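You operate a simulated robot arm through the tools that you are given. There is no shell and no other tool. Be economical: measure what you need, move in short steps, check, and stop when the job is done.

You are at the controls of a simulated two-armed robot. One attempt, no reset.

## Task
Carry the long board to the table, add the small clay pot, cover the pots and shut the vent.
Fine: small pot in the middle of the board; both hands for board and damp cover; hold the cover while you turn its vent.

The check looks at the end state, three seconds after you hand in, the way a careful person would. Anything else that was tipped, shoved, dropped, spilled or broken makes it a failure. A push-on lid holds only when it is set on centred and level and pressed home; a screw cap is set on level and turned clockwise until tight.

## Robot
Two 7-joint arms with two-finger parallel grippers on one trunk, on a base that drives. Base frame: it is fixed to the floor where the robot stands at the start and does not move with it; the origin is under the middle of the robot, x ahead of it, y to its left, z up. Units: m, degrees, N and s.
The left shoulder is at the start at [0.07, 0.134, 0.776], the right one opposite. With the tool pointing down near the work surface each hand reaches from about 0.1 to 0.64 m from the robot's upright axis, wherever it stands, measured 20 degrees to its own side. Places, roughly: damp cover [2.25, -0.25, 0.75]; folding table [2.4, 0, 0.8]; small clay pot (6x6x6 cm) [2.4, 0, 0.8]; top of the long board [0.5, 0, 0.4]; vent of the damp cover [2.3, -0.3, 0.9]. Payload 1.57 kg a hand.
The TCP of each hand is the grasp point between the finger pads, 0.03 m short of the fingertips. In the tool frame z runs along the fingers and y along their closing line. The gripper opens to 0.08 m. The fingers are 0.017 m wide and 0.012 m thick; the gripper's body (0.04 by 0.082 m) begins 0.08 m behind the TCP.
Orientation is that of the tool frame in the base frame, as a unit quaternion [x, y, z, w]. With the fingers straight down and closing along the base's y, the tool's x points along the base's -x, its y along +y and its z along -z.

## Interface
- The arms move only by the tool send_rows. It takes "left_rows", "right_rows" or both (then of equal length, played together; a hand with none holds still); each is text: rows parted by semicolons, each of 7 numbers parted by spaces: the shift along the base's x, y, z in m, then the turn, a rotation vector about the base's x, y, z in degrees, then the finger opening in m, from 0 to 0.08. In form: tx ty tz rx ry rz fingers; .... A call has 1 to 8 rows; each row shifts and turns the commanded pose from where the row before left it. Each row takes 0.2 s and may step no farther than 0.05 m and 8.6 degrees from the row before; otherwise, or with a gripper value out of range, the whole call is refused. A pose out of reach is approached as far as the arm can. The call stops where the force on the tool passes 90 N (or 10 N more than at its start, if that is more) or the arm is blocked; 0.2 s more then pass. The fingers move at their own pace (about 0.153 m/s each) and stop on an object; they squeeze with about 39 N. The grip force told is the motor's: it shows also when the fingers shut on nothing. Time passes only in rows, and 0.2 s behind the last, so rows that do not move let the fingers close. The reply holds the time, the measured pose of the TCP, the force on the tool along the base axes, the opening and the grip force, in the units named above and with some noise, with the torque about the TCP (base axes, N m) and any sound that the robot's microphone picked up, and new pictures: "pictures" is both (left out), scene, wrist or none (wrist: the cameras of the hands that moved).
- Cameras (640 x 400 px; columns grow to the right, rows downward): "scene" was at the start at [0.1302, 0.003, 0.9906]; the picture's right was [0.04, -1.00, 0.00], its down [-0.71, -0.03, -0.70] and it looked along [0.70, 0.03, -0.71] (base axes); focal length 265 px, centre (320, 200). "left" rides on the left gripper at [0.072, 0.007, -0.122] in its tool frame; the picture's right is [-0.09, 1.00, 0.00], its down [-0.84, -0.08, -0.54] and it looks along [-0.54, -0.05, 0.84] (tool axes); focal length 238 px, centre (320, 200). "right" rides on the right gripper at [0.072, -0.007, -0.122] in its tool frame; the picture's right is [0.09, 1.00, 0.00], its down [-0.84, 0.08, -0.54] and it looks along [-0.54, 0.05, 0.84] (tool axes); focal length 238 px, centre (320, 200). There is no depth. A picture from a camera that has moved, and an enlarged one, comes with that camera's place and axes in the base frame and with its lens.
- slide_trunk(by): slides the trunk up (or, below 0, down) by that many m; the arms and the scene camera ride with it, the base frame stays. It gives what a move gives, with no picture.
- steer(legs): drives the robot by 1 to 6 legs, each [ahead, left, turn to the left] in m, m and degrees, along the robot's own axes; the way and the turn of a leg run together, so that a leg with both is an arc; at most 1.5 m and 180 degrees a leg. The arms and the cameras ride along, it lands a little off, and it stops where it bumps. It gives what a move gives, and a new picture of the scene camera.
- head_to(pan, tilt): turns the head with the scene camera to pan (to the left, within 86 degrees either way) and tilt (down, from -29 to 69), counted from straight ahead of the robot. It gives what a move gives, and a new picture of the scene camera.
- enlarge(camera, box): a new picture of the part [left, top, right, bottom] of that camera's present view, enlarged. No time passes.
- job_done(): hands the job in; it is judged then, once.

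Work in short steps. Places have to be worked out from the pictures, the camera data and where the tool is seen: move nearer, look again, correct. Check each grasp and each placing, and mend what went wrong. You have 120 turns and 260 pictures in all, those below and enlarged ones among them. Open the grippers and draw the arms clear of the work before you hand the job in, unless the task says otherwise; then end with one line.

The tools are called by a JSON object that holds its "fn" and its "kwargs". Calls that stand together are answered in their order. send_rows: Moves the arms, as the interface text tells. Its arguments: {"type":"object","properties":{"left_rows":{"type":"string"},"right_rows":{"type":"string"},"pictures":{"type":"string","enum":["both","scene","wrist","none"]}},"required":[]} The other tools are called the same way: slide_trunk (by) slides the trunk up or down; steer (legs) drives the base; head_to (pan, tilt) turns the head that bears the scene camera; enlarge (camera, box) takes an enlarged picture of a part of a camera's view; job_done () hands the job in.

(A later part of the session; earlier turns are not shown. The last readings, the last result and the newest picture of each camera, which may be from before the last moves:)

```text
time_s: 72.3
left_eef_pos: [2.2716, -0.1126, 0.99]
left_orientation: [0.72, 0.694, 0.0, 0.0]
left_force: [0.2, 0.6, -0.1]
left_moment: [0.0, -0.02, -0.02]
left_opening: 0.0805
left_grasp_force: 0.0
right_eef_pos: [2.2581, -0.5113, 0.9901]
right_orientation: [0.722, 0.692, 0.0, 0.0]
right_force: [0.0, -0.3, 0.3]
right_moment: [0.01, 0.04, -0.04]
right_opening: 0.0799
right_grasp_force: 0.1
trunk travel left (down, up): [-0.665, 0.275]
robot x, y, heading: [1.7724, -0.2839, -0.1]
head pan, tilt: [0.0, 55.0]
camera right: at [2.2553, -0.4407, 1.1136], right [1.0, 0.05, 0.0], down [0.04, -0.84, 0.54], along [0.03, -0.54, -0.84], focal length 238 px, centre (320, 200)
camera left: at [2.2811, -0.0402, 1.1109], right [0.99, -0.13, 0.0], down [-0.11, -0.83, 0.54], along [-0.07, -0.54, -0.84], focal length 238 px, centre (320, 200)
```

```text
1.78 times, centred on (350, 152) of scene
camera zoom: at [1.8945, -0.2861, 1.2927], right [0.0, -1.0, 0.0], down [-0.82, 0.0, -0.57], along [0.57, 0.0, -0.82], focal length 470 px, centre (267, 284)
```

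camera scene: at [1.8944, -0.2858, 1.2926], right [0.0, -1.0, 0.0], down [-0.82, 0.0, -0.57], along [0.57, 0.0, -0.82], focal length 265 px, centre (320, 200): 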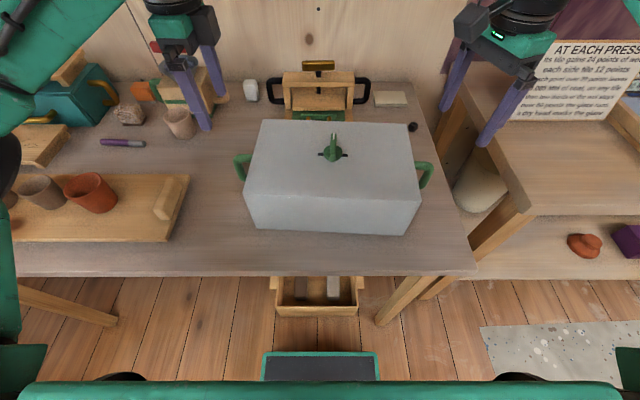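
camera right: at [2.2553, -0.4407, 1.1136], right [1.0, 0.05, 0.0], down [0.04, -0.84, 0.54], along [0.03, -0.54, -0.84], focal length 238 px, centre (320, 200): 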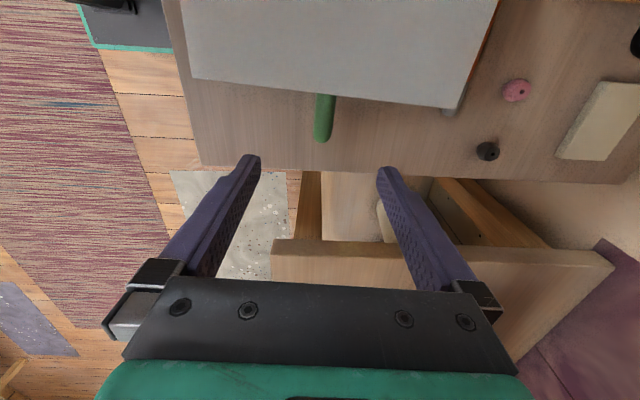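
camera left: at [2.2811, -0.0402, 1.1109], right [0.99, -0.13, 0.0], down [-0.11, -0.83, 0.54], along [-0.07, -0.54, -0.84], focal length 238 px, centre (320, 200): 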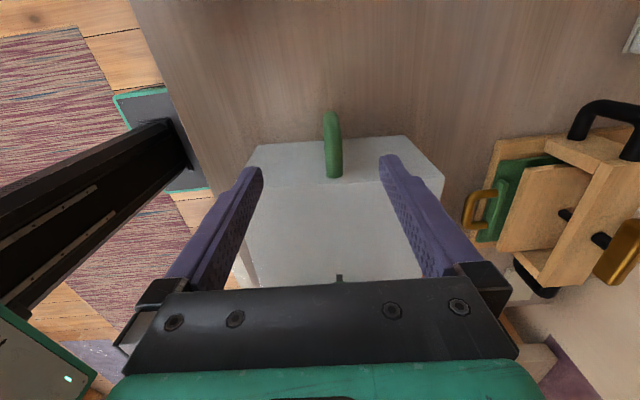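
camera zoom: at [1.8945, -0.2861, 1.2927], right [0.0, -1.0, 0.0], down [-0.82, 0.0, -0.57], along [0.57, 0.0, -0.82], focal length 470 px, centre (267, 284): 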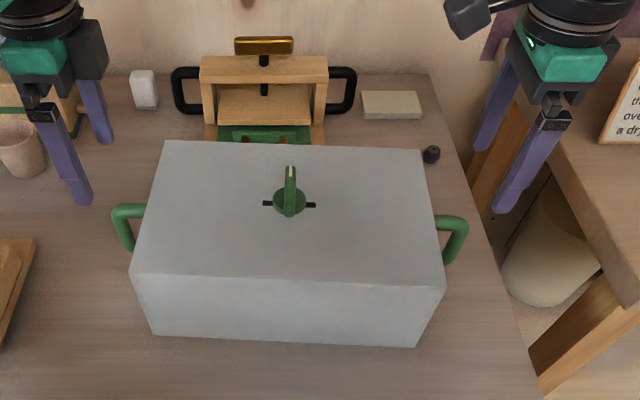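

Bars located: left (2.283, −0.114), right (2.263, −0.507), tops z≈0.895. I align and lower around them.

{"fn": "send_rows", "kwargs": {"left_rows": "0.011 -0.001 0 0 0 0 0.08;0 0 -0.03 0 0 0 0.08;0 0 -0.02 0 0 0 0.08", "right_rows": "0.005 0.004 0 0 0 0 0.08;0 0 -0.03 0 0 0 0.08;0 0 -0.02 0 0 0 0.08", "pictures": "wrist"}}

```text
time_s: 73.1
left_eef_pos: [2.2825, -0.1131, 0.9402]
left_orientation: [0.721, 0.693, 0.0, -0.001]
left_force: [0.0, -0.1, 0.1]
left_moment: [0.0, 0.01, 0.0]
left_opening: 0.0799
left_grasp_force: 0.1
right_eef_pos: [2.2632, -0.5079, 0.9402]
right_orientation: [0.721, 0.693, 0.0, 0.001]
right_force: [-0.1, -0.3, -0.2]
right_moment: [-0.03, -0.01, -0.02]
right_opening: 0.0798
right_grasp_force: 0.0
trunk travel left (down, up): [-0.665, 0.275]
robot x, y, heading: [1.7735, -0.2833, -0.1]
head pan, tilt: [0.0, 55.0]
camera right: at [2.2596, -0.4364, 1.0627], right [1.0, 0.05, 0.0], down [0.05, -0.84, 0.54], along [0.03, -0.54, -0.84], focal length 238 px, centre (320, 200)
camera left: at [2.2928, -0.0414, 1.0607], right [0.99, -0.13, 0.0], down [-0.11, -0.83, 0.54], along [-0.07, -0.54, -0.84], focal length 238 px, centre (320, 200)
```

right: 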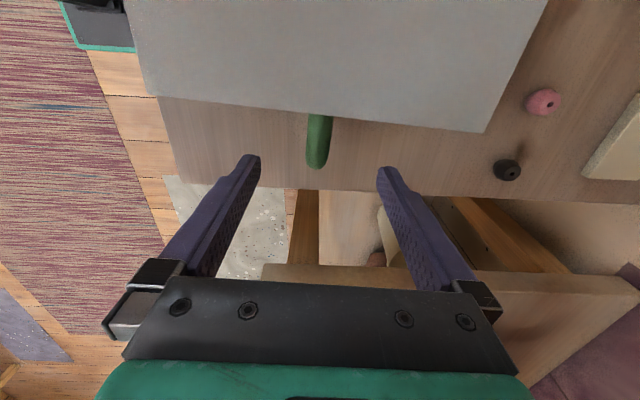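
left: 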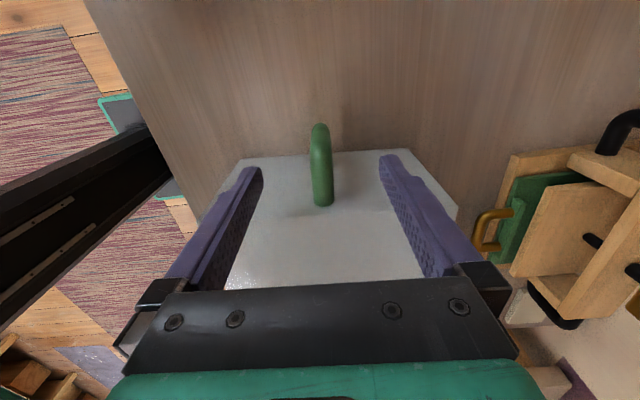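

Both bars are between the fingers. I descend 7 cm and close.

{"fn": "send_rows", "kwargs": {"left_rows": "0.002 0.002 -0.03 0 0 0 0.08;0 0 -0.025 0 0 0 0.08;0 0 -0.015 0 0 0 0.08;0 0 0 0 0 0 0.03;0 0 0 0 0 0 0;0 0 0 0 0 0 0;0 0 0 0 0 0 0", "right_rows": "0 0.001 -0.03 0 0 0 0.08;0 0 -0.025 0 0 0 0.08;0 0 -0.015 0 0 0 0.08;0 0 0 0 0 0 0.03;0 0 0 0 0 0 0;0 0 0 0 0 0 0;0 0 0 0 0 0 0", "pictures": "both"}}

```text
time_s: 74.7
left_eef_pos: [2.2851, -0.1118, 0.8701]
left_orientation: [0.721, 0.693, 0.0, 0.0]
left_force: [-0.8, -0.3, 0.8]
left_moment: [-0.13, -0.28, -0.07]
left_opening: 0.0177
left_grasp_force: 32.3
right_eef_pos: [2.2636, -0.5071, 0.8704]
right_orientation: [0.72, 0.694, 0.0, -0.001]
right_force: [0.3, 0.4, 0.4]
right_moment: [0.04, 0.31, -0.35]
right_opening: 0.0178
right_grasp_force: 32.5
trunk travel left (down, up): [-0.665, 0.275]
robot x, y, heading: [1.7702, -0.285, -0.0]
head pan, tilt: [0.0, 55.0]
camera scene: at [1.8943, -0.2858, 1.2926], right [0.0, -1.0, 0.0], down [-0.82, 0.0, -0.57], along [0.57, 0.0, -0.82], focal length 265 px, centre (320, 200)
camera right: at [2.2596, -0.435, 0.9936], right [1.0, 0.05, 0.0], down [0.05, -0.84, 0.54], along [0.03, -0.54, -0.84], focal length 238 px, centre (320, 200)
camera left: at [2.2943, -0.0398, 0.9913], right [0.99, -0.13, 0.0], down [-0.11, -0.83, 0.54], along [-0.07, -0.54, -0.84], focal length 238 px, centre (320, 200)
```

scene: 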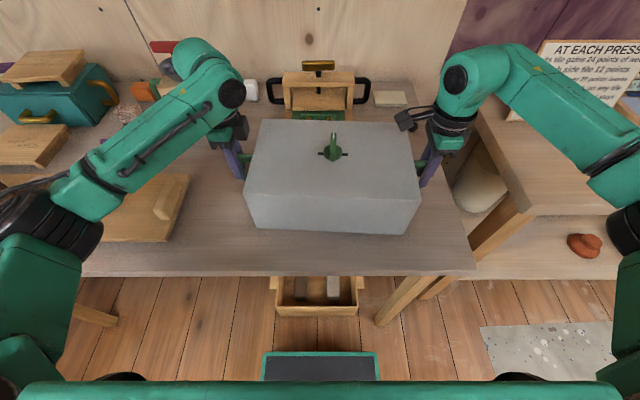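
right: 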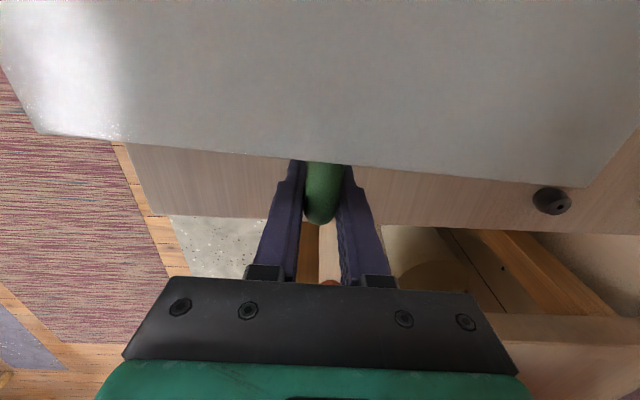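
left: 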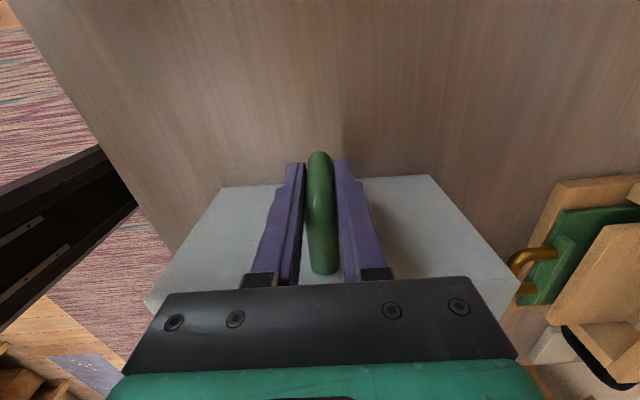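

Both bars are gripped. I lift 4 cm with the arms and check.

{"fn": "send_rows", "kwargs": {"left_rows": "0 0 0.003 0 0 0 0;0 0 0.007 0 0 0 0;0 0 0.01 0 0 0 0;0 0 0.01 0 0 0 0;0 0 0.01 0 0 0 0;0 0 0 0 0 0 0", "right_rows": "0 0 0.003 0 0 0 0;0 0 0.007 0 0 0 0;0 0 0.01 0 0 0 0;0 0 0.01 0 0 0 0;0 0 0.01 0 0 0 0;0 0 0 0 0 0 0", "pictures": "scene"}}

```text
time_s: 76.1
left_eef_pos: [2.2842, -0.111, 0.9103]
left_orientation: [0.72, 0.694, 0.0, -0.001]
left_force: [-0.3, -2.8, -4.4]
left_moment: [0.67, -0.37, -0.03]
left_opening: 0.0178
left_grasp_force: 32.2
right_eef_pos: [2.2639, -0.5071, 0.91]
right_orientation: [0.72, 0.694, 0.0, 0.0]
right_force: [0.0, 3.8, 0.6]
right_moment: [0.17, 0.35, -0.14]
right_opening: 0.0176
right_grasp_force: 32.8
trunk travel left (down, up): [-0.665, 0.275]
robot x, y, heading: [1.7736, -0.2835, -0.4]
head pan, tilt: [0.0, 55.0]
camera scene: at [1.895, -0.2859, 1.2925], right [0.0, -1.0, 0.0], down [-0.82, 0.0, -0.57], along [0.57, 0.0, -0.82], focal length 265 px, centre (320, 200)
```

scene: 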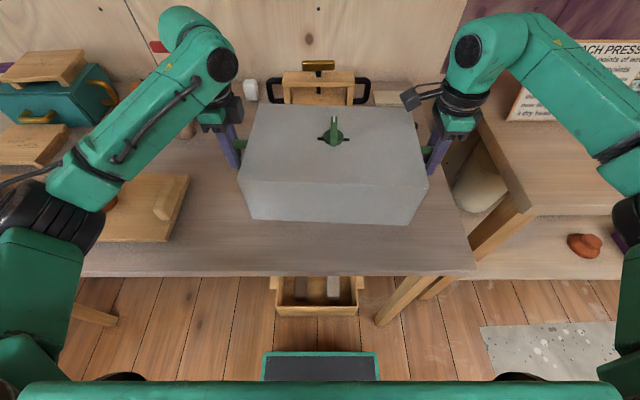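

Cover is up and level. I straighten its ~3° yaw with both hands and raise the trunk 0.13.

{"fn": "send_rows", "kwargs": {"left_rows": "-0.0035 0 0 0 0 1 0;-0.0035 0 0 0 0 1 0;-0.0035 0 0 0 0 1 0;0 0 0 0 0 0 0", "right_rows": "0.0035 0 0 0 0 1 0;0.0035 0 0 0 0 1 0;0.0035 0 0 0 0 1 0;0 0 0 0 0 0 0", "pictures": "none"}}

{"fn": "slide_trunk", "kwargs": {"by": 0.14}}

{"fn": "steer", "kwargs": {"legs": [[-0.05, 0, 0], [0, 0.59, 0]]}}

```text
time_s: 77.1
left_eef_pos: [2.2735, -0.1116, 0.9102]
left_orientation: [0.702, 0.712, 0.0, 0.0]
left_force: [-1.7, -1.1, -3.4]
left_moment: [-0.12, -0.23, -0.11]
left_opening: 0.0177
left_grasp_force: 32.3
right_eef_pos: [2.2724, -0.5082, 0.909]
right_orientation: [0.702, 0.712, 0.0, 0.0]
right_force: [1.2, 2.3, -0.3]
right_moment: [0.62, 0.23, -0.31]
right_opening: 0.018
right_grasp_force: 32.0
trunk travel left (down, up): [-0.665, 0.275]
robot x, y, heading: [1.772, -0.2882, 0.1]
head pan, tilt: [0.0, 55.0]
```

```text
time_s: 78.7
left_eef_pos: [2.2746, -0.1103, 1.0501]
left_orientation: [0.702, 0.712, 0.001, -0.001]
left_force: [-0.7, -0.3, -2.1]
left_moment: [-0.01, -0.25, -0.09]
left_opening: 0.0178
left_grasp_force: 33.0
right_eef_pos: [2.2734, -0.5064, 1.0498]
right_orientation: [0.702, 0.712, 0.0, 0.0]
right_force: [1.0, 0.5, -1.6]
right_moment: [0.0, 0.24, -0.22]
right_opening: 0.0176
right_grasp_force: 32.3
trunk travel left (down, up): [-0.805, 0.135]
robot x, y, heading: [1.7721, -0.2889, -0.2]
head pan, tilt: [0.0, 55.0]
```

```text
time_s: 82.6
left_eef_pos: [2.2251, 0.4794, 1.0499]
left_orientation: [0.701, 0.713, 0.0, 0.0]
left_force: [-1.3, 1.7, -0.7]
left_moment: [-0.07, -0.29, -0.06]
left_opening: 0.0178
left_grasp_force: 32.2
right_eef_pos: [2.2255, 0.0823, 1.0499]
right_orientation: [0.7, 0.714, 0.0, 0.0]
right_force: [0.5, -2.2, -2.0]
right_moment: [-0.04, 0.29, -0.19]
right_opening: 0.0179
right_grasp_force: 32.6
trunk travel left (down, up): [-0.805, 0.135]
robot x, y, heading: [1.7214, 0.3037, -0.0]
head pan, tilt: [0.0, 55.0]
camera scene: at [1.8457, 0.3018, 1.4325], right [0.0, -1.0, 0.0], down [-0.82, 0.0, -0.57], along [0.57, 0.0, -0.82], focal length 265 px, centre (320, 200)
```

scene: 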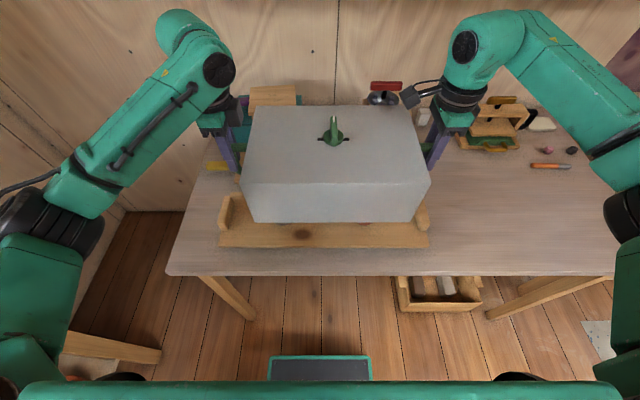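

Cover hovers over the board. I enlarge to measure its alignment with the board.

{"fn": "enlarge", "kwargs": {"camera": "scene", "box": [180, 90, 460, 265]}}

{"fn": "enlarge", "kwargs": {"camera": "right", "box": [0, 0, 640, 400]}}

{"fn": "enlarge", "kwargs": {"camera": "left", "box": [0, 0, 640, 400]}}

```text
2.29 times, centred on (320, 178) of scene
camera zoom: at [1.8457, 0.3018, 1.4325], right [0.0, -1.0, 0.0], down [-0.82, 0.0, -0.57], along [0.57, 0.0, -0.82], focal length 605 px, centre (320, 251)
```

zoom: 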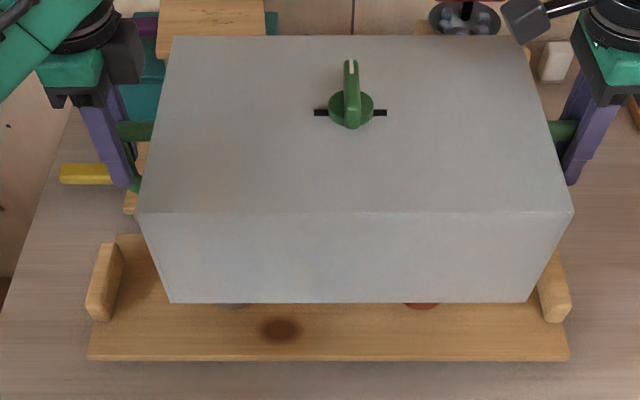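

```text
1.00 times, centred on (320, 200) of right
camera zoom: at [2.2179, 0.1537, 1.1724], right [0.99, 0.11, 0.0], down [0.09, -0.84, 0.54], along [0.06, -0.54, -0.84], focal length 238 px, centre (320, 200)
```

zoom: 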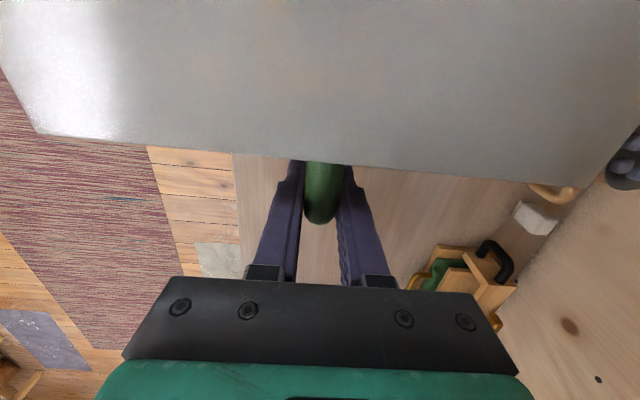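

```text
1.00 times, centred on (320, 200) of left
camera zoom: at [2.2298, 0.5502, 1.1706], right [1.0, -0.07, 0.0], down [-0.06, -0.84, 0.54], along [-0.04, -0.54, -0.84], focal length 238 px, centre (320, 200)
```

zoom: 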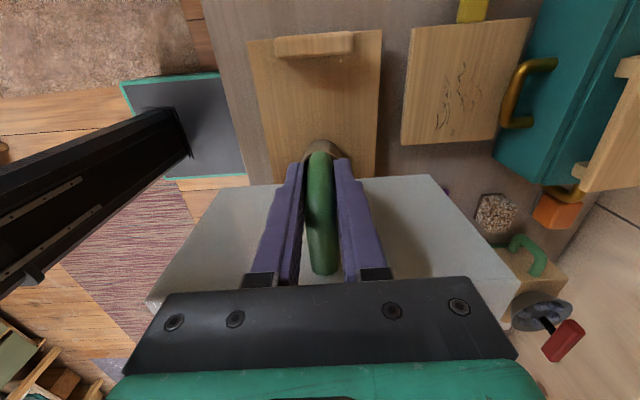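

Cover centre is ≈(2.220, 0.2755); pots/board centre ≈(2.217, 0.293). I shift +y 17 mm, −x 3 mm, then lower 5.5 cm and re-measure.

{"fn": "send_rows", "kwargs": {"left_rows": "-0.001 0.006 0 0 0 0 0;-0.001 0.006 0 0 0 0 0;-0.001 0.005 0 0 0 0 0;0 0 0 0 0 0 0", "right_rows": "-0.001 0.006 0 0 0 0 0;-0.001 0.006 0 0 0 0 0;-0.001 0.005 0 0 0 0 0;0 0 0 0 0 0 0", "pictures": "none"}}

{"fn": "slide_trunk", "kwargs": {"by": -0.055}}

{"fn": "enlarge", "kwargs": {"camera": "scene", "box": [180, 90, 460, 265]}}

{"fn": "enlarge", "kwargs": {"camera": "left", "box": [200, 20, 440, 200]}}

{"fn": "enlarge", "kwargs": {"camera": "right", "box": [160, 100, 480, 300]}}

```text
time_s: 83.6
left_eef_pos: [2.2206, 0.4959, 1.0498]
left_orientation: [0.701, 0.713, 0.0, -0.001]
left_force: [-1.0, 0.5, -3.2]
left_moment: [0.05, -0.23, -0.12]
left_opening: 0.0176
left_grasp_force: 32.6
right_eef_pos: [2.2221, 0.0998, 1.0496]
right_orientation: [0.701, 0.713, 0.0, 0.0]
right_force: [1.3, -0.1, -0.1]
right_moment: [0.45, 0.24, -0.23]
right_opening: 0.0175
right_grasp_force: 32.8
trunk travel left (down, up): [-0.805, 0.135]
robot x, y, heading: [1.7246, 0.3029, 0.4]
head pan, tilt: [0.0, 55.0]
```

```text
time_s: 84.6
left_eef_pos: [2.2204, 0.4961, 0.9955]
left_orientation: [0.701, 0.713, 0.0, 0.0]
left_force: [-1.4, 0.2, -3.0]
left_moment: [0.25, -0.27, -0.09]
left_opening: 0.0176
left_grasp_force: 32.2
right_eef_pos: [2.2219, 0.0985, 0.9954]
right_orientation: [0.701, 0.713, 0.0, 0.0]
right_force: [1.1, -0.1, -0.5]
right_moment: [0.24, 0.22, -0.2]
right_opening: 0.0177
right_grasp_force: 32.5
trunk travel left (down, up): [-0.75, 0.19]
robot x, y, heading: [1.724, 0.3049, -0.2]
head pan, tilt: [0.0, 55.0]
```

```text
2.29 times, centred on (320, 178) of scene
camera zoom: at [1.8452, 0.303, 1.3776], right [0.0, -1.0, 0.0], down [-0.82, 0.0, -0.57], along [0.57, 0.0, -0.82], focal length 605 px, centre (320, 251)
```

zoom: 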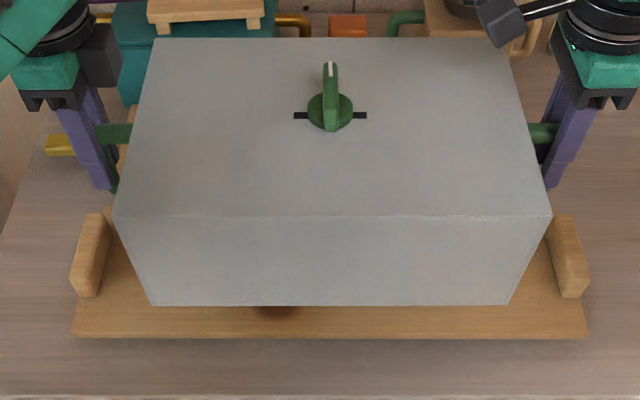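

```text
2.22 times, centred on (320, 110) of left
camera zoom: at [2.2262, 0.5679, 1.1157], right [1.0, -0.07, 0.0], down [-0.06, -0.84, 0.54], along [-0.04, -0.54, -0.84], focal length 530 px, centre (320, 400)
```

zoom: 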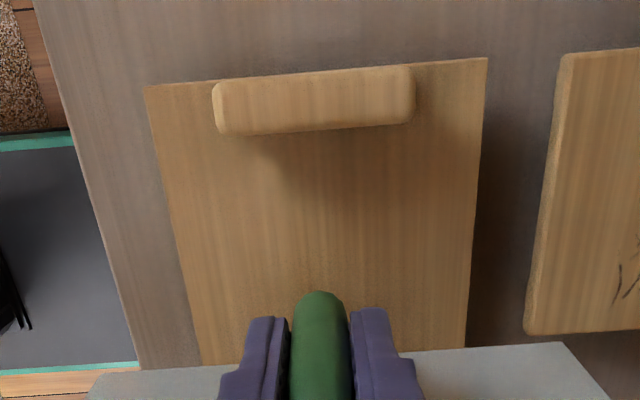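

```text
2.00 times, centred on (320, 200) of right
camera zoom: at [2.2146, 0.1715, 1.1176], right [0.99, 0.11, 0.0], down [0.09, -0.83, 0.54], along [0.06, -0.54, -0.84], focal length 477 px, centre (320, 200)
```

zoom: 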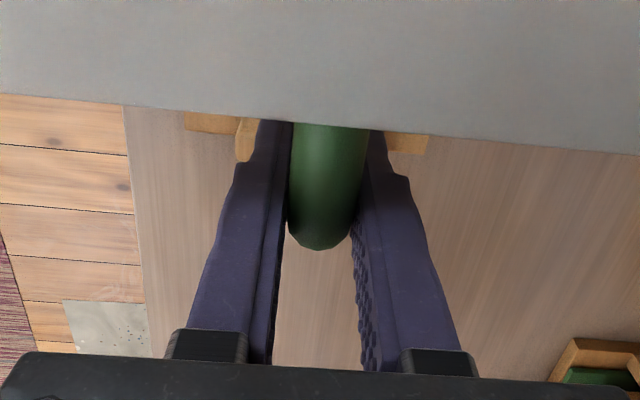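

Cover and board are centred within ~1 mm in y. I lower another 7.5 cm.

{"fn": "slide_trunk", "kwargs": {"by": -0.075}}

{"fn": "enlarge", "kwargs": {"camera": "scene", "box": [180, 90, 460, 265]}}

```text
time_s: 85.7
left_eef_pos: [2.221, 0.4958, 0.92]
left_orientation: [0.7, 0.714, 0.0, -0.001]
left_force: [-0.4, 1.2, -3.2]
left_moment: [0.26, -0.24, -0.11]
left_opening: 0.0178
left_grasp_force: 32.5
right_eef_pos: [2.224, 0.0989, 0.9193]
right_orientation: [0.7, 0.714, 0.0, 0.001]
right_force: [1.0, -1.1, -0.5]
right_moment: [0.02, 0.25, -0.21]
right_opening: 0.0179
right_grasp_force: 32.5
trunk travel left (down, up): [-0.675, 0.265]
robot x, y, heading: [1.7231, 0.301, -0.1]
head pan, tilt: [0.0, 55.0]
```

```text
2.29 times, centred on (320, 178) of scene
camera zoom: at [1.8453, 0.3029, 1.3026], right [0.0, -1.0, 0.0], down [-0.82, 0.0, -0.57], along [0.57, 0.0, -0.82], focal length 605 px, centre (320, 251)
```

zoom: 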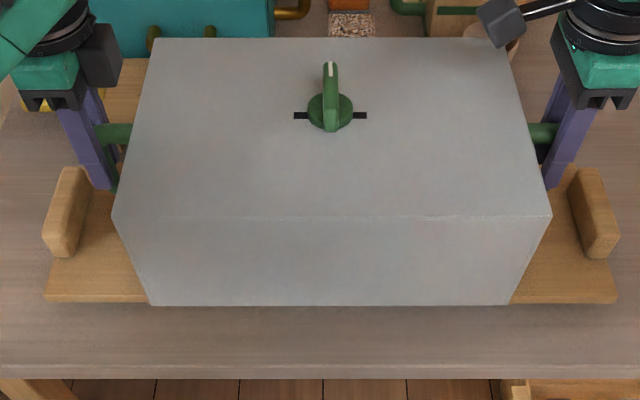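

No contact; symmetric. I lower the last ~2 cm in small steps.

{"fn": "send_rows", "kwargs": {"left_rows": "0 0 -0.005 0 0 0 0;0 0 -0.005 0 0 0 0;0 0 -0.004 0 0 0 0;0 0 -0.002 0 0 0 0;0 0 0 0 0 0 0", "right_rows": "0 0 -0.005 0 0 0 0;0 0 -0.005 0 0 0 0;0 0 -0.004 0 0 0 0;0 0 -0.002 0 0 0 0;0 0 0 0 0 0 0", "pictures": "none"}}

```text
time_s: 86.9
left_eef_pos: [2.2215, 0.4963, 0.9048]
left_orientation: [0.7, 0.714, 0.0, 0.0]
left_force: [-0.1, 3.4, 2.1]
left_moment: [-0.64, -0.04, 0.02]
left_opening: 0.0176
left_grasp_force: 32.5
right_eef_pos: [2.2218, 0.1, 0.9044]
right_orientation: [0.701, 0.713, 0.0, 0.0]
right_force: [3.3, -4.5, 5.2]
right_moment: [-0.78, 0.6, -0.15]
right_opening: 0.0176
right_grasp_force: 32.9
trunk travel left (down, up): [-0.675, 0.265]
robot x, y, heading: [1.7234, 0.3041, -0.1]
head pan, tilt: [0.0, 55.0]
```

{"fn": "send_rows", "kwargs": {"left_rows": "0 0 -0.001 0 0 0 0;0 0 0 0 0 0 0", "right_rows": "0 0 -0.001 0 0 0 0;0 0 0 0 0 0 0", "pictures": "scene"}}

{"fn": "enlarge", "kwargs": {"camera": "scene", "box": [180, 90, 460, 265]}}

```text
time_s: 87.5
left_eef_pos: [2.2208, 0.4962, 0.9043]
left_orientation: [0.7, 0.714, 0.001, 0.001]
left_force: [2.8, 5.8, 11.0]
left_moment: [-0.71, 0.24, -0.11]
left_opening: 0.0176
left_grasp_force: 32.4
right_eef_pos: [2.2222, 0.1004, 0.9041]
right_orientation: [0.701, 0.713, 0.001, 0.001]
right_force: [8.1, -6.8, 15.3]
right_moment: [-0.66, 0.77, -0.19]
right_opening: 0.0178
right_grasp_force: 32.3
trunk travel left (down, up): [-0.675, 0.265]
robot x, y, heading: [1.7234, 0.3037, 0.1]
head pan, tilt: [0.0, 55.0]
camera scene: at [1.8437, 0.3033, 1.3031], right [0.0, -1.0, 0.0], down [-0.82, 0.0, -0.57], along [0.57, 0.0, -0.82], focal length 265 px, centre (320, 200)
```

scene: 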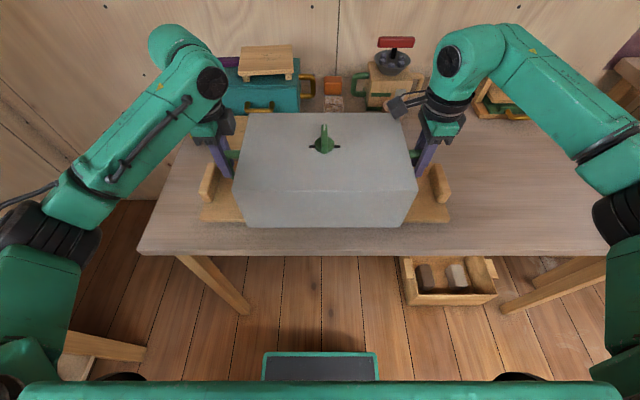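

```text
2.29 times, centred on (320, 178) of scene
camera zoom: at [1.8437, 0.3033, 1.3031], right [0.0, -1.0, 0.0], down [-0.82, 0.0, -0.57], along [0.57, 0.0, -0.82], focal length 605 px, centre (320, 251)
```

zoom: 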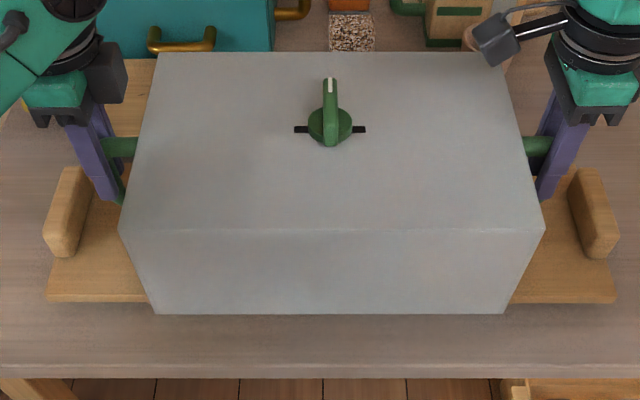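

The cover is seated level on the board, centred. Keeping hold with the left hand, I release the right, rise, and bring it over the vent at its present yaw to test the final turned pose.

{"fn": "send_rows", "kwargs": {"left_rows": "0 0 0.0005 0 0 0 0;0 0 0 0 0 0 0;0 0 0 0 0 0 0;0 0 0 0 0 0 0;0 0 0 0 0 0 0;0 0 0 0 0 0 0;0 0 0 0 0 0 0;0 0 0 0 0 0 0", "right_rows": "0 0 0.001 0 0 0 0;0 0 0 0 0 0 0.04;0 0 0 0 0 0 0.08;0 0 0.02 0 0 0 0.08;0 0 0.04 0 0 0 0.08;0 0 0.04 0 0 0 0.08;0 0 0.04 0 0 0 0.08;0 0.02 0.02 0 0 0 0.08", "pictures": "scene"}}

{"fn": "send_rows", "kwargs": {"right_rows": "0 0.04 0 0 0 0 0.08;0 0.04 0 0 0 0 0.08;0 0.04 0 0 0 0 0.08;-0.008 0.04 0 0 0 0 0.08;0 0.015 0 0 0 0 0.08", "pictures": "both"}}

```text
time_s: 89.3
left_eef_pos: [2.2203, 0.4958, 0.9048]
left_orientation: [0.701, 0.713, 0.001, 0.001]
left_force: [2.9, 2.8, 12.4]
left_moment: [0.18, -0.13, 0.03]
left_opening: 0.0177
left_grasp_force: 33.3
right_eef_pos: [2.2203, 0.119, 1.0653]
right_orientation: [0.701, 0.713, 0.0, 0.001]
right_force: [-0.4, -0.3, -0.4]
right_moment: [-0.03, 0.01, -0.01]
right_opening: 0.0803
right_grasp_force: 0.1
trunk travel left (down, up): [-0.675, 0.265]
robot x, y, heading: [1.7229, 0.3062, 0.1]
head pan, tilt: [0.0, 55.0]
camera scene: at [1.8434, 0.3033, 1.3028], right [0.0, -1.0, 0.0], down [-0.82, 0.0, -0.57], along [0.57, 0.0, -0.82], focal length 265 px, centre (320, 200)
```

scene: 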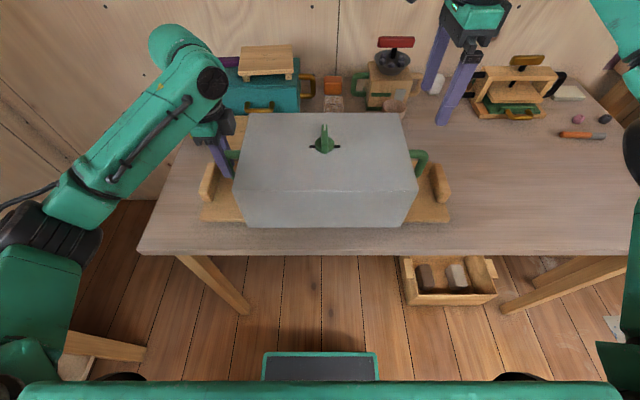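

```text
time_s: 90.5
left_eef_pos: [2.2195, 0.4945, 0.9038]
left_orientation: [0.701, 0.713, 0.001, -0.001]
left_force: [-3.2, -2.7, 5.6]
left_moment: [0.07, -0.06, -0.19]
left_opening: 0.0174
left_grasp_force: 32.2
right_eef_pos: [2.2127, 0.2955, 1.0647]
right_orientation: [0.701, 0.714, 0.001, 0.0]
right_force: [0.5, 0.2, -0.1]
right_moment: [0.02, -0.03, 0.01]
right_opening: 0.0801
right_grasp_force: 0.1
trunk travel left (down, up): [-0.675, 0.265]
robot x, y, heading: [1.7224, 0.3021, 0.0]
head pan, tilt: [0.0, 55.0]
camera scene: at [1.843, 0.302, 1.3028], right [0.0, -1.0, 0.0], down [-0.82, 0.0, -0.57], along [0.57, 0.0, -0.82], focal length 265 px, centre (320, 200)
camera right: at [2.2052, 0.3661, 1.1878], right [0.99, 0.11, 0.0], down [0.09, -0.84, 0.54], along [0.06, -0.54, -0.84], focal length 238 px, centre (320, 200)
```

scene: 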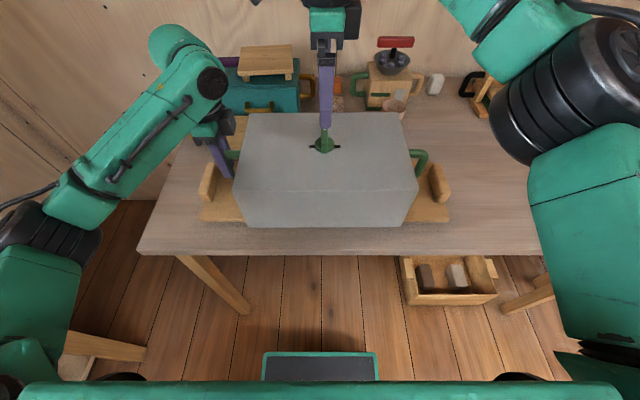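
right: 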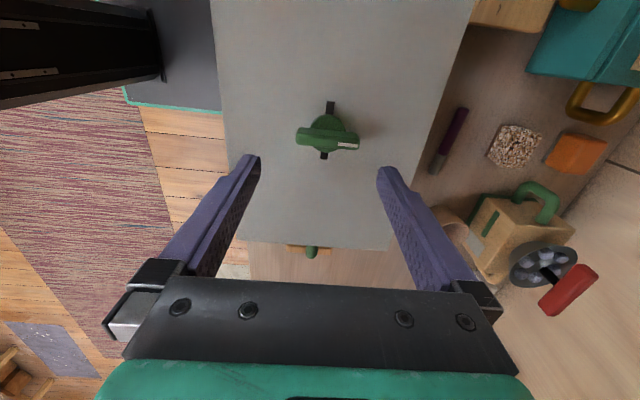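

The turned pose over the vent is reachable. Vent axis ≈(2.217, 0.2945). I rotate back to yaw 0 above it so the fingers straddle the lever.

{"fn": "send_rows", "kwargs": {"right_rows": "0.004 -0.001 0 0 0 8.5 0.06;0 0 0 0 0 8.5 0.05;0 0 0 0 0 8.5 0.05;0 0 0 0 0 8.5 0.05;0 0 0 0 0 8.5 0.05;0 0 0 0 0 8.5 0.05;0 0 0 0 0 8.5 0.05;0 0 0 0 0 8.5 0.05", "pictures": "none"}}

{"fn": "send_rows", "kwargs": {"right_rows": "0 0 -0.01 0 0 7 0.05;0 0 -0.01 0 0 7 0.05;0 0 -0.01 0 0 7 0.05", "pictures": "both"}}

{"fn": "enlarge", "kwargs": {"camera": "right", "box": [220, 90, 420, 215]}}

{"fn": "enlarge", "kwargs": {"camera": "scene", "box": [280, 90, 370, 176]}}

```text
time_s: 92.3
left_eef_pos: [2.2197, 0.4958, 0.9039]
left_orientation: [0.701, 0.714, 0.001, 0.0]
left_force: [-2.3, -1.4, 3.3]
left_moment: [0.25, -0.02, -0.1]
left_opening: 0.0175
left_grasp_force: 32.6
right_eef_pos: [2.2167, 0.2937, 1.0652]
right_orientation: [0.181, 0.984, 0.0, 0.002]
right_force: [0.2, -0.2, 0.3]
right_moment: [0.01, 0.01, -0.02]
right_opening: 0.0498
right_grasp_force: 0.0
trunk travel left (down, up): [-0.675, 0.265]
robot x, y, heading: [1.7241, 0.3029, -0.0]
head pan, tilt: [0.0, 55.0]
```

```text
time_s: 93.1
left_eef_pos: [2.2191, 0.4946, 0.9047]
left_orientation: [0.701, 0.713, 0.002, 0.0]
left_force: [-1.7, -0.4, 4.6]
left_moment: [0.25, 0.01, -0.07]
left_opening: 0.0176
left_grasp_force: 32.6
right_eef_pos: [2.2168, 0.2923, 1.0348]
right_orientation: [-0.001, 1.0, 0.0, 0.001]
right_force: [0.3, 0.0, -0.8]
right_moment: [-0.02, 0.01, 0.0]
right_opening: 0.0497
right_grasp_force: 0.1
trunk travel left (down, up): [-0.675, 0.265]
robot x, y, heading: [1.7241, 0.3021, -0.1]
head pan, tilt: [0.0, 55.0]
camera scene: at [1.8438, 0.3023, 1.3028], right [0.0, -1.0, 0.0], down [-0.82, 0.0, -0.57], along [0.57, 0.0, -0.82], focal length 265 px, centre (320, 200)
camera right: at [2.1452, 0.286, 1.1568], right [-0.09, 1.0, 0.0], down [0.84, 0.08, 0.54], along [0.54, 0.05, -0.84], focal length 238 px, centre (320, 200)
```

scene: 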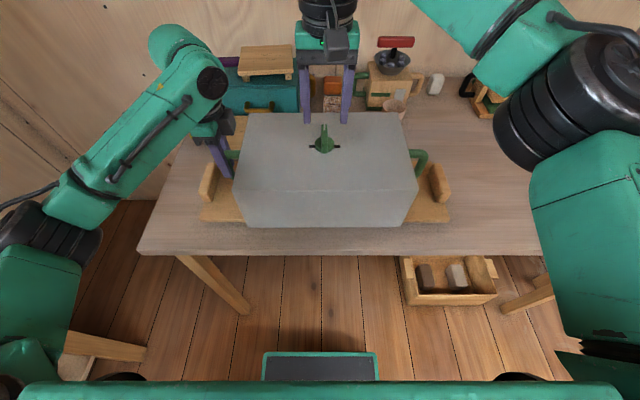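
right: 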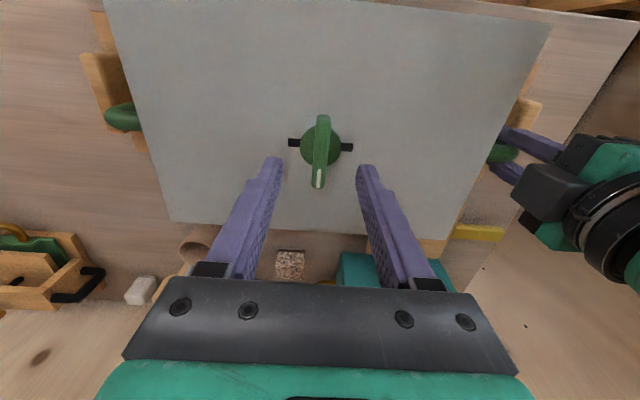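

```text
3.20 times, centred on (320, 152) of right
camera zoom: at [2.1452, 0.286, 1.1568], right [-0.09, 1.0, 0.0], down [0.84, 0.08, 0.54], along [0.54, 0.05, -0.84], focal length 763 px, centre (320, 352)
```

zoom: 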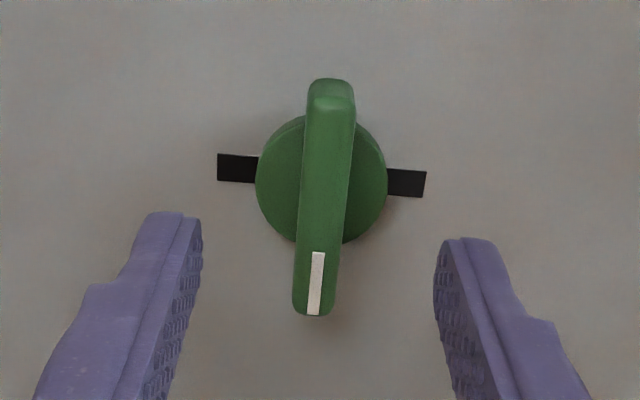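

```text
4.65 times, centred on (325, 133) of scene
camera zoom: at [1.8438, 0.3023, 1.3028], right [0.0, -1.0, 0.0], down [-0.82, 0.0, -0.57], along [0.57, 0.0, -0.82], focal length 1231 px, centre (297, 512)
```

zoom: 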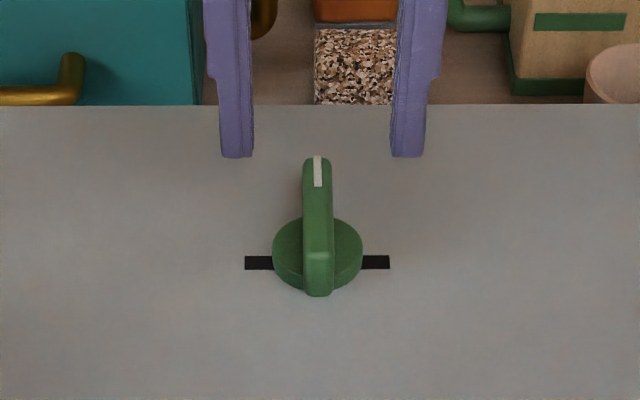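

Lever: top z≈0.971, x 2.192–2.254, axis ≈(2.2175, 0.2935); cover top ≈0.948. I lower so tips reach z≈0.961 and grip the lever.

{"fn": "send_rows", "kwargs": {"right_rows": "0.0005 0.0012 -0.02 0 0 0 0.04;0 0 -0.015 0 0 0 0.04;0 0 -0.009 0 0 0 0.04;0 0 0 0 0 0 0.02;0 0 0 0 0 0 0;0 0 0 0 0 0 0", "pictures": "both"}}

{"fn": "enlarge", "kwargs": {"camera": "scene", "box": [270, 90, 380, 176]}}

```text
time_s: 94.5
left_eef_pos: [2.221, 0.4951, 0.9038]
left_orientation: [0.701, 0.713, 0.0, 0.0]
left_force: [-1.4, 2.7, 5.7]
left_moment: [-0.12, -0.01, -0.11]
left_opening: 0.0176
left_grasp_force: 32.5
right_eef_pos: [2.2171, 0.2941, 0.9902]
right_orientation: [0.0, 1.0, 0.0, 0.001]
right_force: [0.0, -4.2, -0.1]
right_moment: [-0.08, -0.24, -0.01]
right_opening: 0.0115
right_grasp_force: 29.0
trunk travel left (down, up): [-0.675, 0.265]
robot x, y, heading: [1.7235, 0.3057, -0.2]
head pan, tilt: [0.0, 55.0]
camera scene: at [1.8438, 0.3024, 1.3027], right [0.0, -1.0, 0.0], down [-0.82, 0.0, -0.57], along [0.57, 0.0, -0.82], focal length 265 px, centre (320, 200)
camera right: at [2.1458, 0.2874, 1.1127], right [-0.09, 1.0, 0.0], down [0.84, 0.08, 0.54], along [0.54, 0.05, -0.84], focal length 238 px, centre (320, 200)
```

scene: 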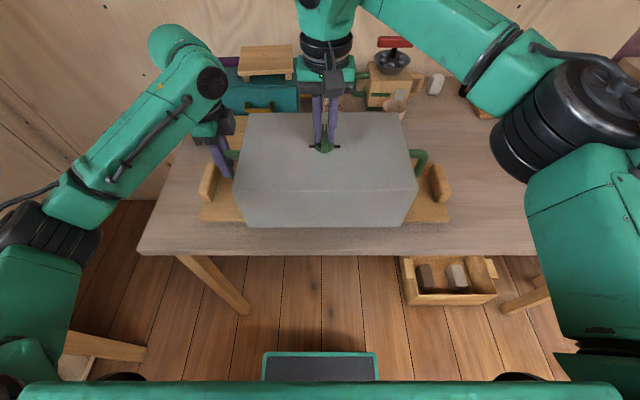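
right: 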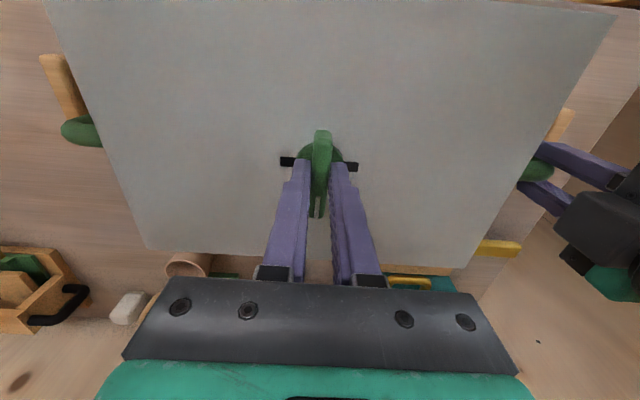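

```text
4.65 times, centred on (325, 133) of scene
camera zoom: at [1.8438, 0.3024, 1.3027], right [0.0, -1.0, 0.0], down [-0.82, 0.0, -0.57], along [0.57, 0.0, -0.82], focal length 1231 px, centre (297, 512)
```

zoom: 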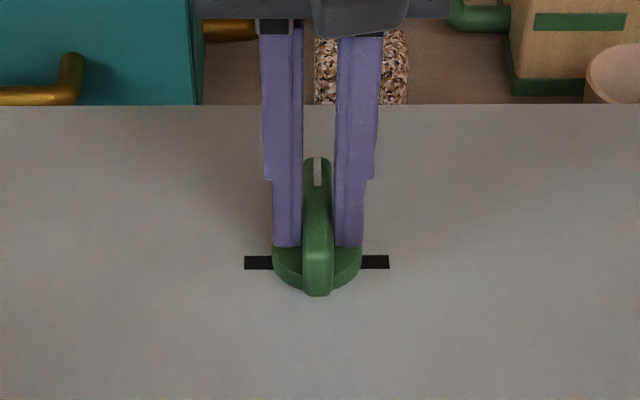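

Lever gripped, fingers around the axis. I turn clockwise (seen from above) about 26° and check torque.

{"fn": "send_rows", "kwargs": {"right_rows": "0 0 0 0 0 -8.5 0;0 0 0 0 0 -8.5 0;0 0 0 0 0 -8.5 0", "pictures": "wrist"}}

{"fn": "enlarge", "kwargs": {"camera": "scene", "box": [180, 90, 460, 265]}}

```text
time_s: 95.3
left_eef_pos: [2.2197, 0.4959, 0.9041]
left_orientation: [0.701, 0.713, 0.001, 0.001]
left_force: [-1.1, -1.5, 8.3]
left_moment: [0.56, 0.04, -0.04]
left_opening: 0.0177
left_grasp_force: 32.3
right_eef_pos: [2.218, 0.2963, 0.99]
right_orientation: [0.222, 0.975, 0.0, 0.001]
right_force: [1.0, 4.6, 0.3]
right_moment: [-0.22, -0.48, -0.01]
right_opening: 0.0115
right_grasp_force: 29.0
trunk travel left (down, up): [-0.675, 0.265]
robot x, y, heading: [1.7245, 0.3005, 0.0]
head pan, tilt: [0.0, 55.0]
camera right: at [2.1502, 0.3207, 1.1129], right [0.35, 0.94, 0.0], down [0.79, -0.29, 0.54], along [0.51, -0.19, -0.84], focal length 238 px, centre (320, 200)
```

right: 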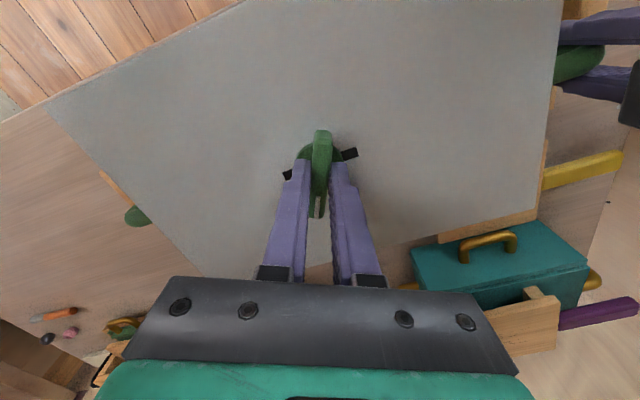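

```text
2.29 times, centred on (320, 178) of scene
camera zoom: at [1.844, 0.3033, 1.3028], right [0.0, -1.0, 0.0], down [-0.82, 0.0, -0.57], along [0.57, 0.0, -0.82], focal length 605 px, centre (320, 251)
```

zoom: 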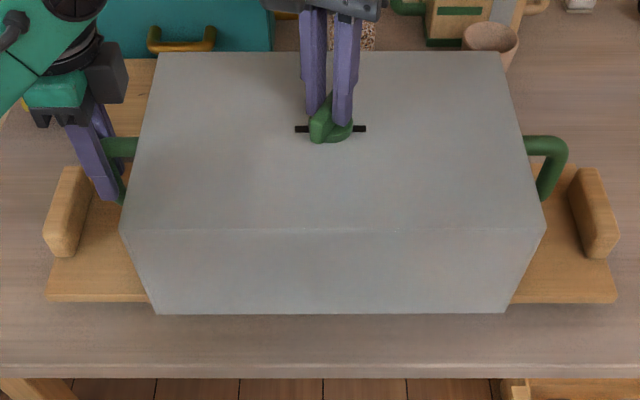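

The lever turns, cover unmoved. I continue to 90°.

{"fn": "send_rows", "kwargs": {"right_rows": "0 0 0 0 0 -8 0;0 0 0 0 0 -8 0;0 0 0 0 0 -8 0;0 0 0 0 0 -8 0;0 0 0 0 0 -8 0;0 0 0 0 0 -8 0;0 0 0 0 0 -8 0;0 0 0 0 0 -8 0", "pictures": "wrist"}}

{"fn": "enlarge", "kwargs": {"camera": "scene", "box": [180, 90, 460, 265]}}

```text
time_s: 97.1
left_eef_pos: [2.2216, 0.4949, 0.9042]
left_orientation: [0.702, 0.713, 0.0, 0.002]
left_force: [-0.5, -25.4, 11.5]
left_moment: [0.03, -0.09, -0.13]
left_opening: 0.0177
left_grasp_force: 32.6
right_eef_pos: [2.2193, 0.2945, 0.9903]
right_orientation: [0.705, 0.709, 0.001, 0.0]
right_force: [3.3, 24.7, -3.6]
right_moment: [0.54, -0.04, -0.01]
right_opening: 0.0116
right_grasp_force: 28.8
trunk travel left (down, up): [-0.675, 0.265]
robot x, y, heading: [1.7228, 0.304, 0.1]
head pan, tilt: [0.0, 55.0]
camera right: at [2.2115, 0.3664, 1.1133], right [1.0, 0.1, 0.0], down [0.08, -0.84, 0.54], along [0.06, -0.54, -0.84], focal length 238 px, centre (320, 200)
```

right: 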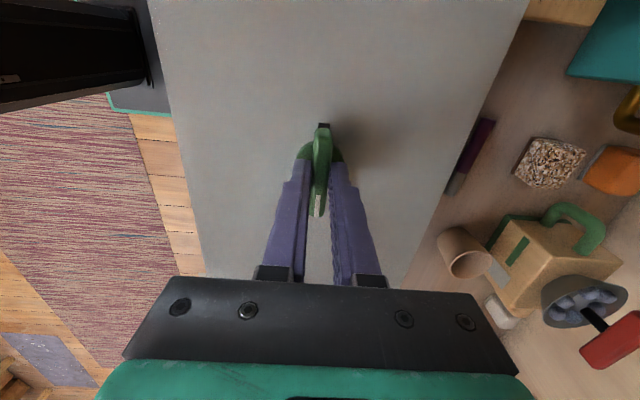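

```text
2.29 times, centred on (320, 178) of scene
camera zoom: at [1.8445, 0.3024, 1.3027], right [0.0, -1.0, 0.0], down [-0.82, 0.0, -0.57], along [0.57, 0.0, -0.82], focal length 605 px, centre (320, 251)
```

zoom: 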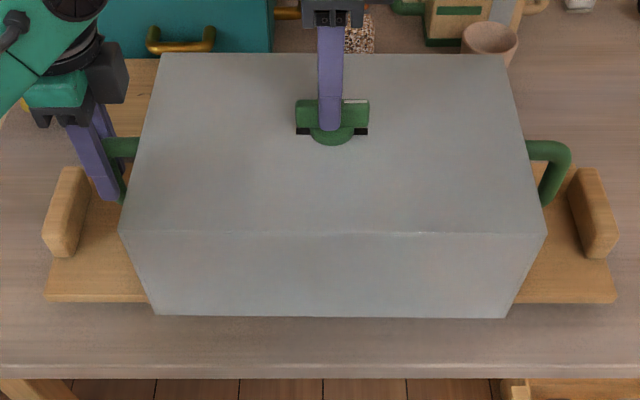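

The lever now lies along the slot. I probe 4° more to feel whether there is an end stop.

{"fn": "send_rows", "kwargs": {"right_rows": "0 0 0 0 0 -4 0;0 0 0 0 0 0 0", "pictures": "none"}}

{"fn": "enlarge", "kwargs": {"camera": "right", "box": [220, 90, 420, 250]}}

```text
time_s: 97.7
left_eef_pos: [2.2213, 0.4956, 0.9043]
left_orientation: [0.701, 0.713, 0.0, 0.001]
left_force: [1.1, -25.7, 9.8]
left_moment: [0.07, -0.12, -0.16]
left_opening: 0.0178
left_grasp_force: 32.5
right_eef_pos: [2.2183, 0.2939, 0.9906]
right_orientation: [0.729, 0.685, 0.0, -0.001]
right_force: [-1.0, 24.2, -0.6]
right_moment: [0.53, 0.23, 0.53]
right_opening: 0.012
right_grasp_force: 29.7
trunk travel left (down, up): [-0.675, 0.265]
robot x, y, heading: [1.7264, 0.3042, 0.0]
head pan, tilt: [0.0, 55.0]
```

```text
2.50 times, centred on (320, 170) of right
camera zoom: at [2.216, 0.3666, 1.1133], right [1.0, 0.03, 0.0], down [0.03, -0.84, 0.54], along [0.02, -0.54, -0.84], focal length 596 px, centre (320, 275)
```

zoom: 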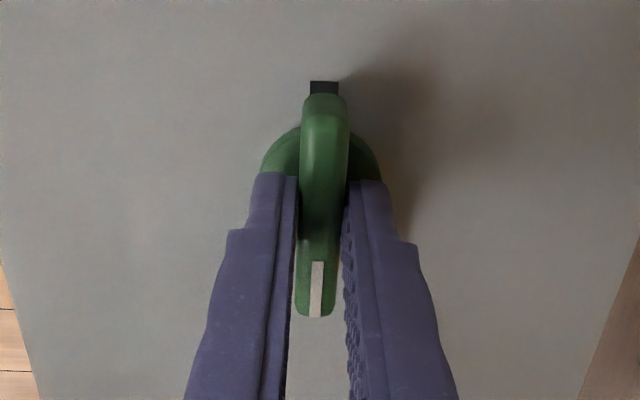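

A torque of 0.53 Nm and lever held at the slot line: it is at its end stop, shut. I turn back to align, relieve the side force, open the right hand and rise.

{"fn": "send_rows", "kwargs": {"right_rows": "0 0.001 0 0 0 3.5 0;0 0.001 0 0 0 0 0;0 0 0 0 0 0 0.02;0 0 0 0 0 0 0.05;0 0 0 0 0 0 0.05;0 0 0.02 0 0 0 0.05;0 0 0.03 0 0 0 0.05;0 0 0.04 0 0 0 0.05", "pictures": "both"}}

{"fn": "enlarge", "kwargs": {"camera": "scene", "box": [180, 90, 460, 265]}}

```text
time_s: 99.5
left_eef_pos: [2.2207, 0.4965, 0.9044]
left_orientation: [0.701, 0.713, 0.0, 0.0]
left_force: [-2.2, 0.6, 2.0]
left_moment: [0.51, -0.26, 0.01]
left_opening: 0.0176
left_grasp_force: 32.8
right_eef_pos: [2.2188, 0.298, 1.0804]
right_orientation: [0.707, 0.707, 0.0, 0.0]
right_force: [-0.3, -0.2, 0.3]
right_moment: [0.0, 0.01, 0.01]
right_opening: 0.05
right_grasp_force: 0.1
trunk travel left (down, up): [-0.675, 0.265]
robot x, y, heading: [1.7247, 0.3056, 0.2]
head pan, tilt: [0.0, 55.0]
camera scene: at [1.8441, 0.3034, 1.3026], right [0.0, -1.0, 0.0], down [-0.82, 0.0, -0.57], along [0.57, 0.0, -0.82], focal length 265 px, centre (320, 200)
camera right: at [2.2117, 0.3695, 1.2032], right [1.0, 0.09, 0.0], down [0.08, -0.84, 0.54], along [0.05, -0.54, -0.84], focal length 238 px, centre (320, 200)
```

scene: 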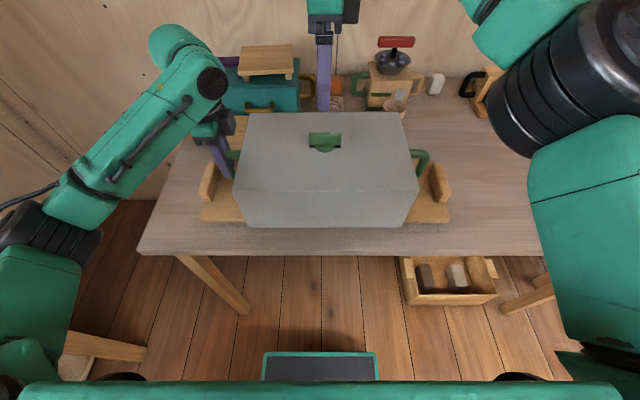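
right: 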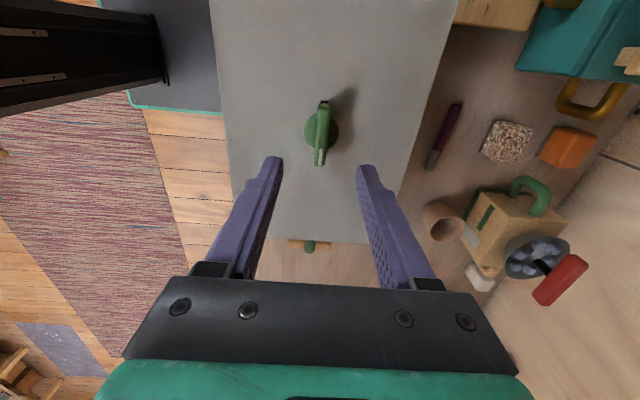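

```text
2.29 times, centred on (320, 178) of scene
camera zoom: at [1.8441, 0.3034, 1.3026], right [0.0, -1.0, 0.0], down [-0.82, 0.0, -0.57], along [0.57, 0.0, -0.82], focal length 605 px, centre (320, 251)
```

zoom: 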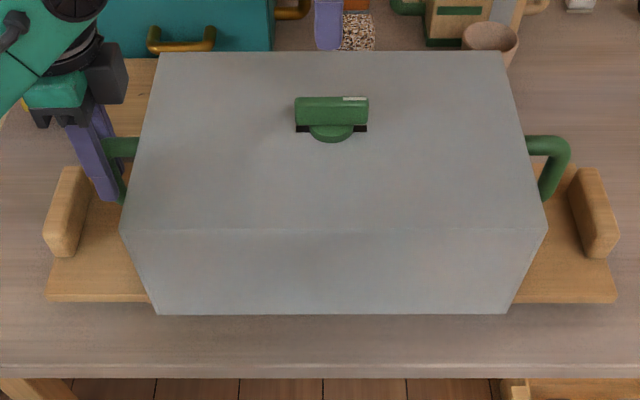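

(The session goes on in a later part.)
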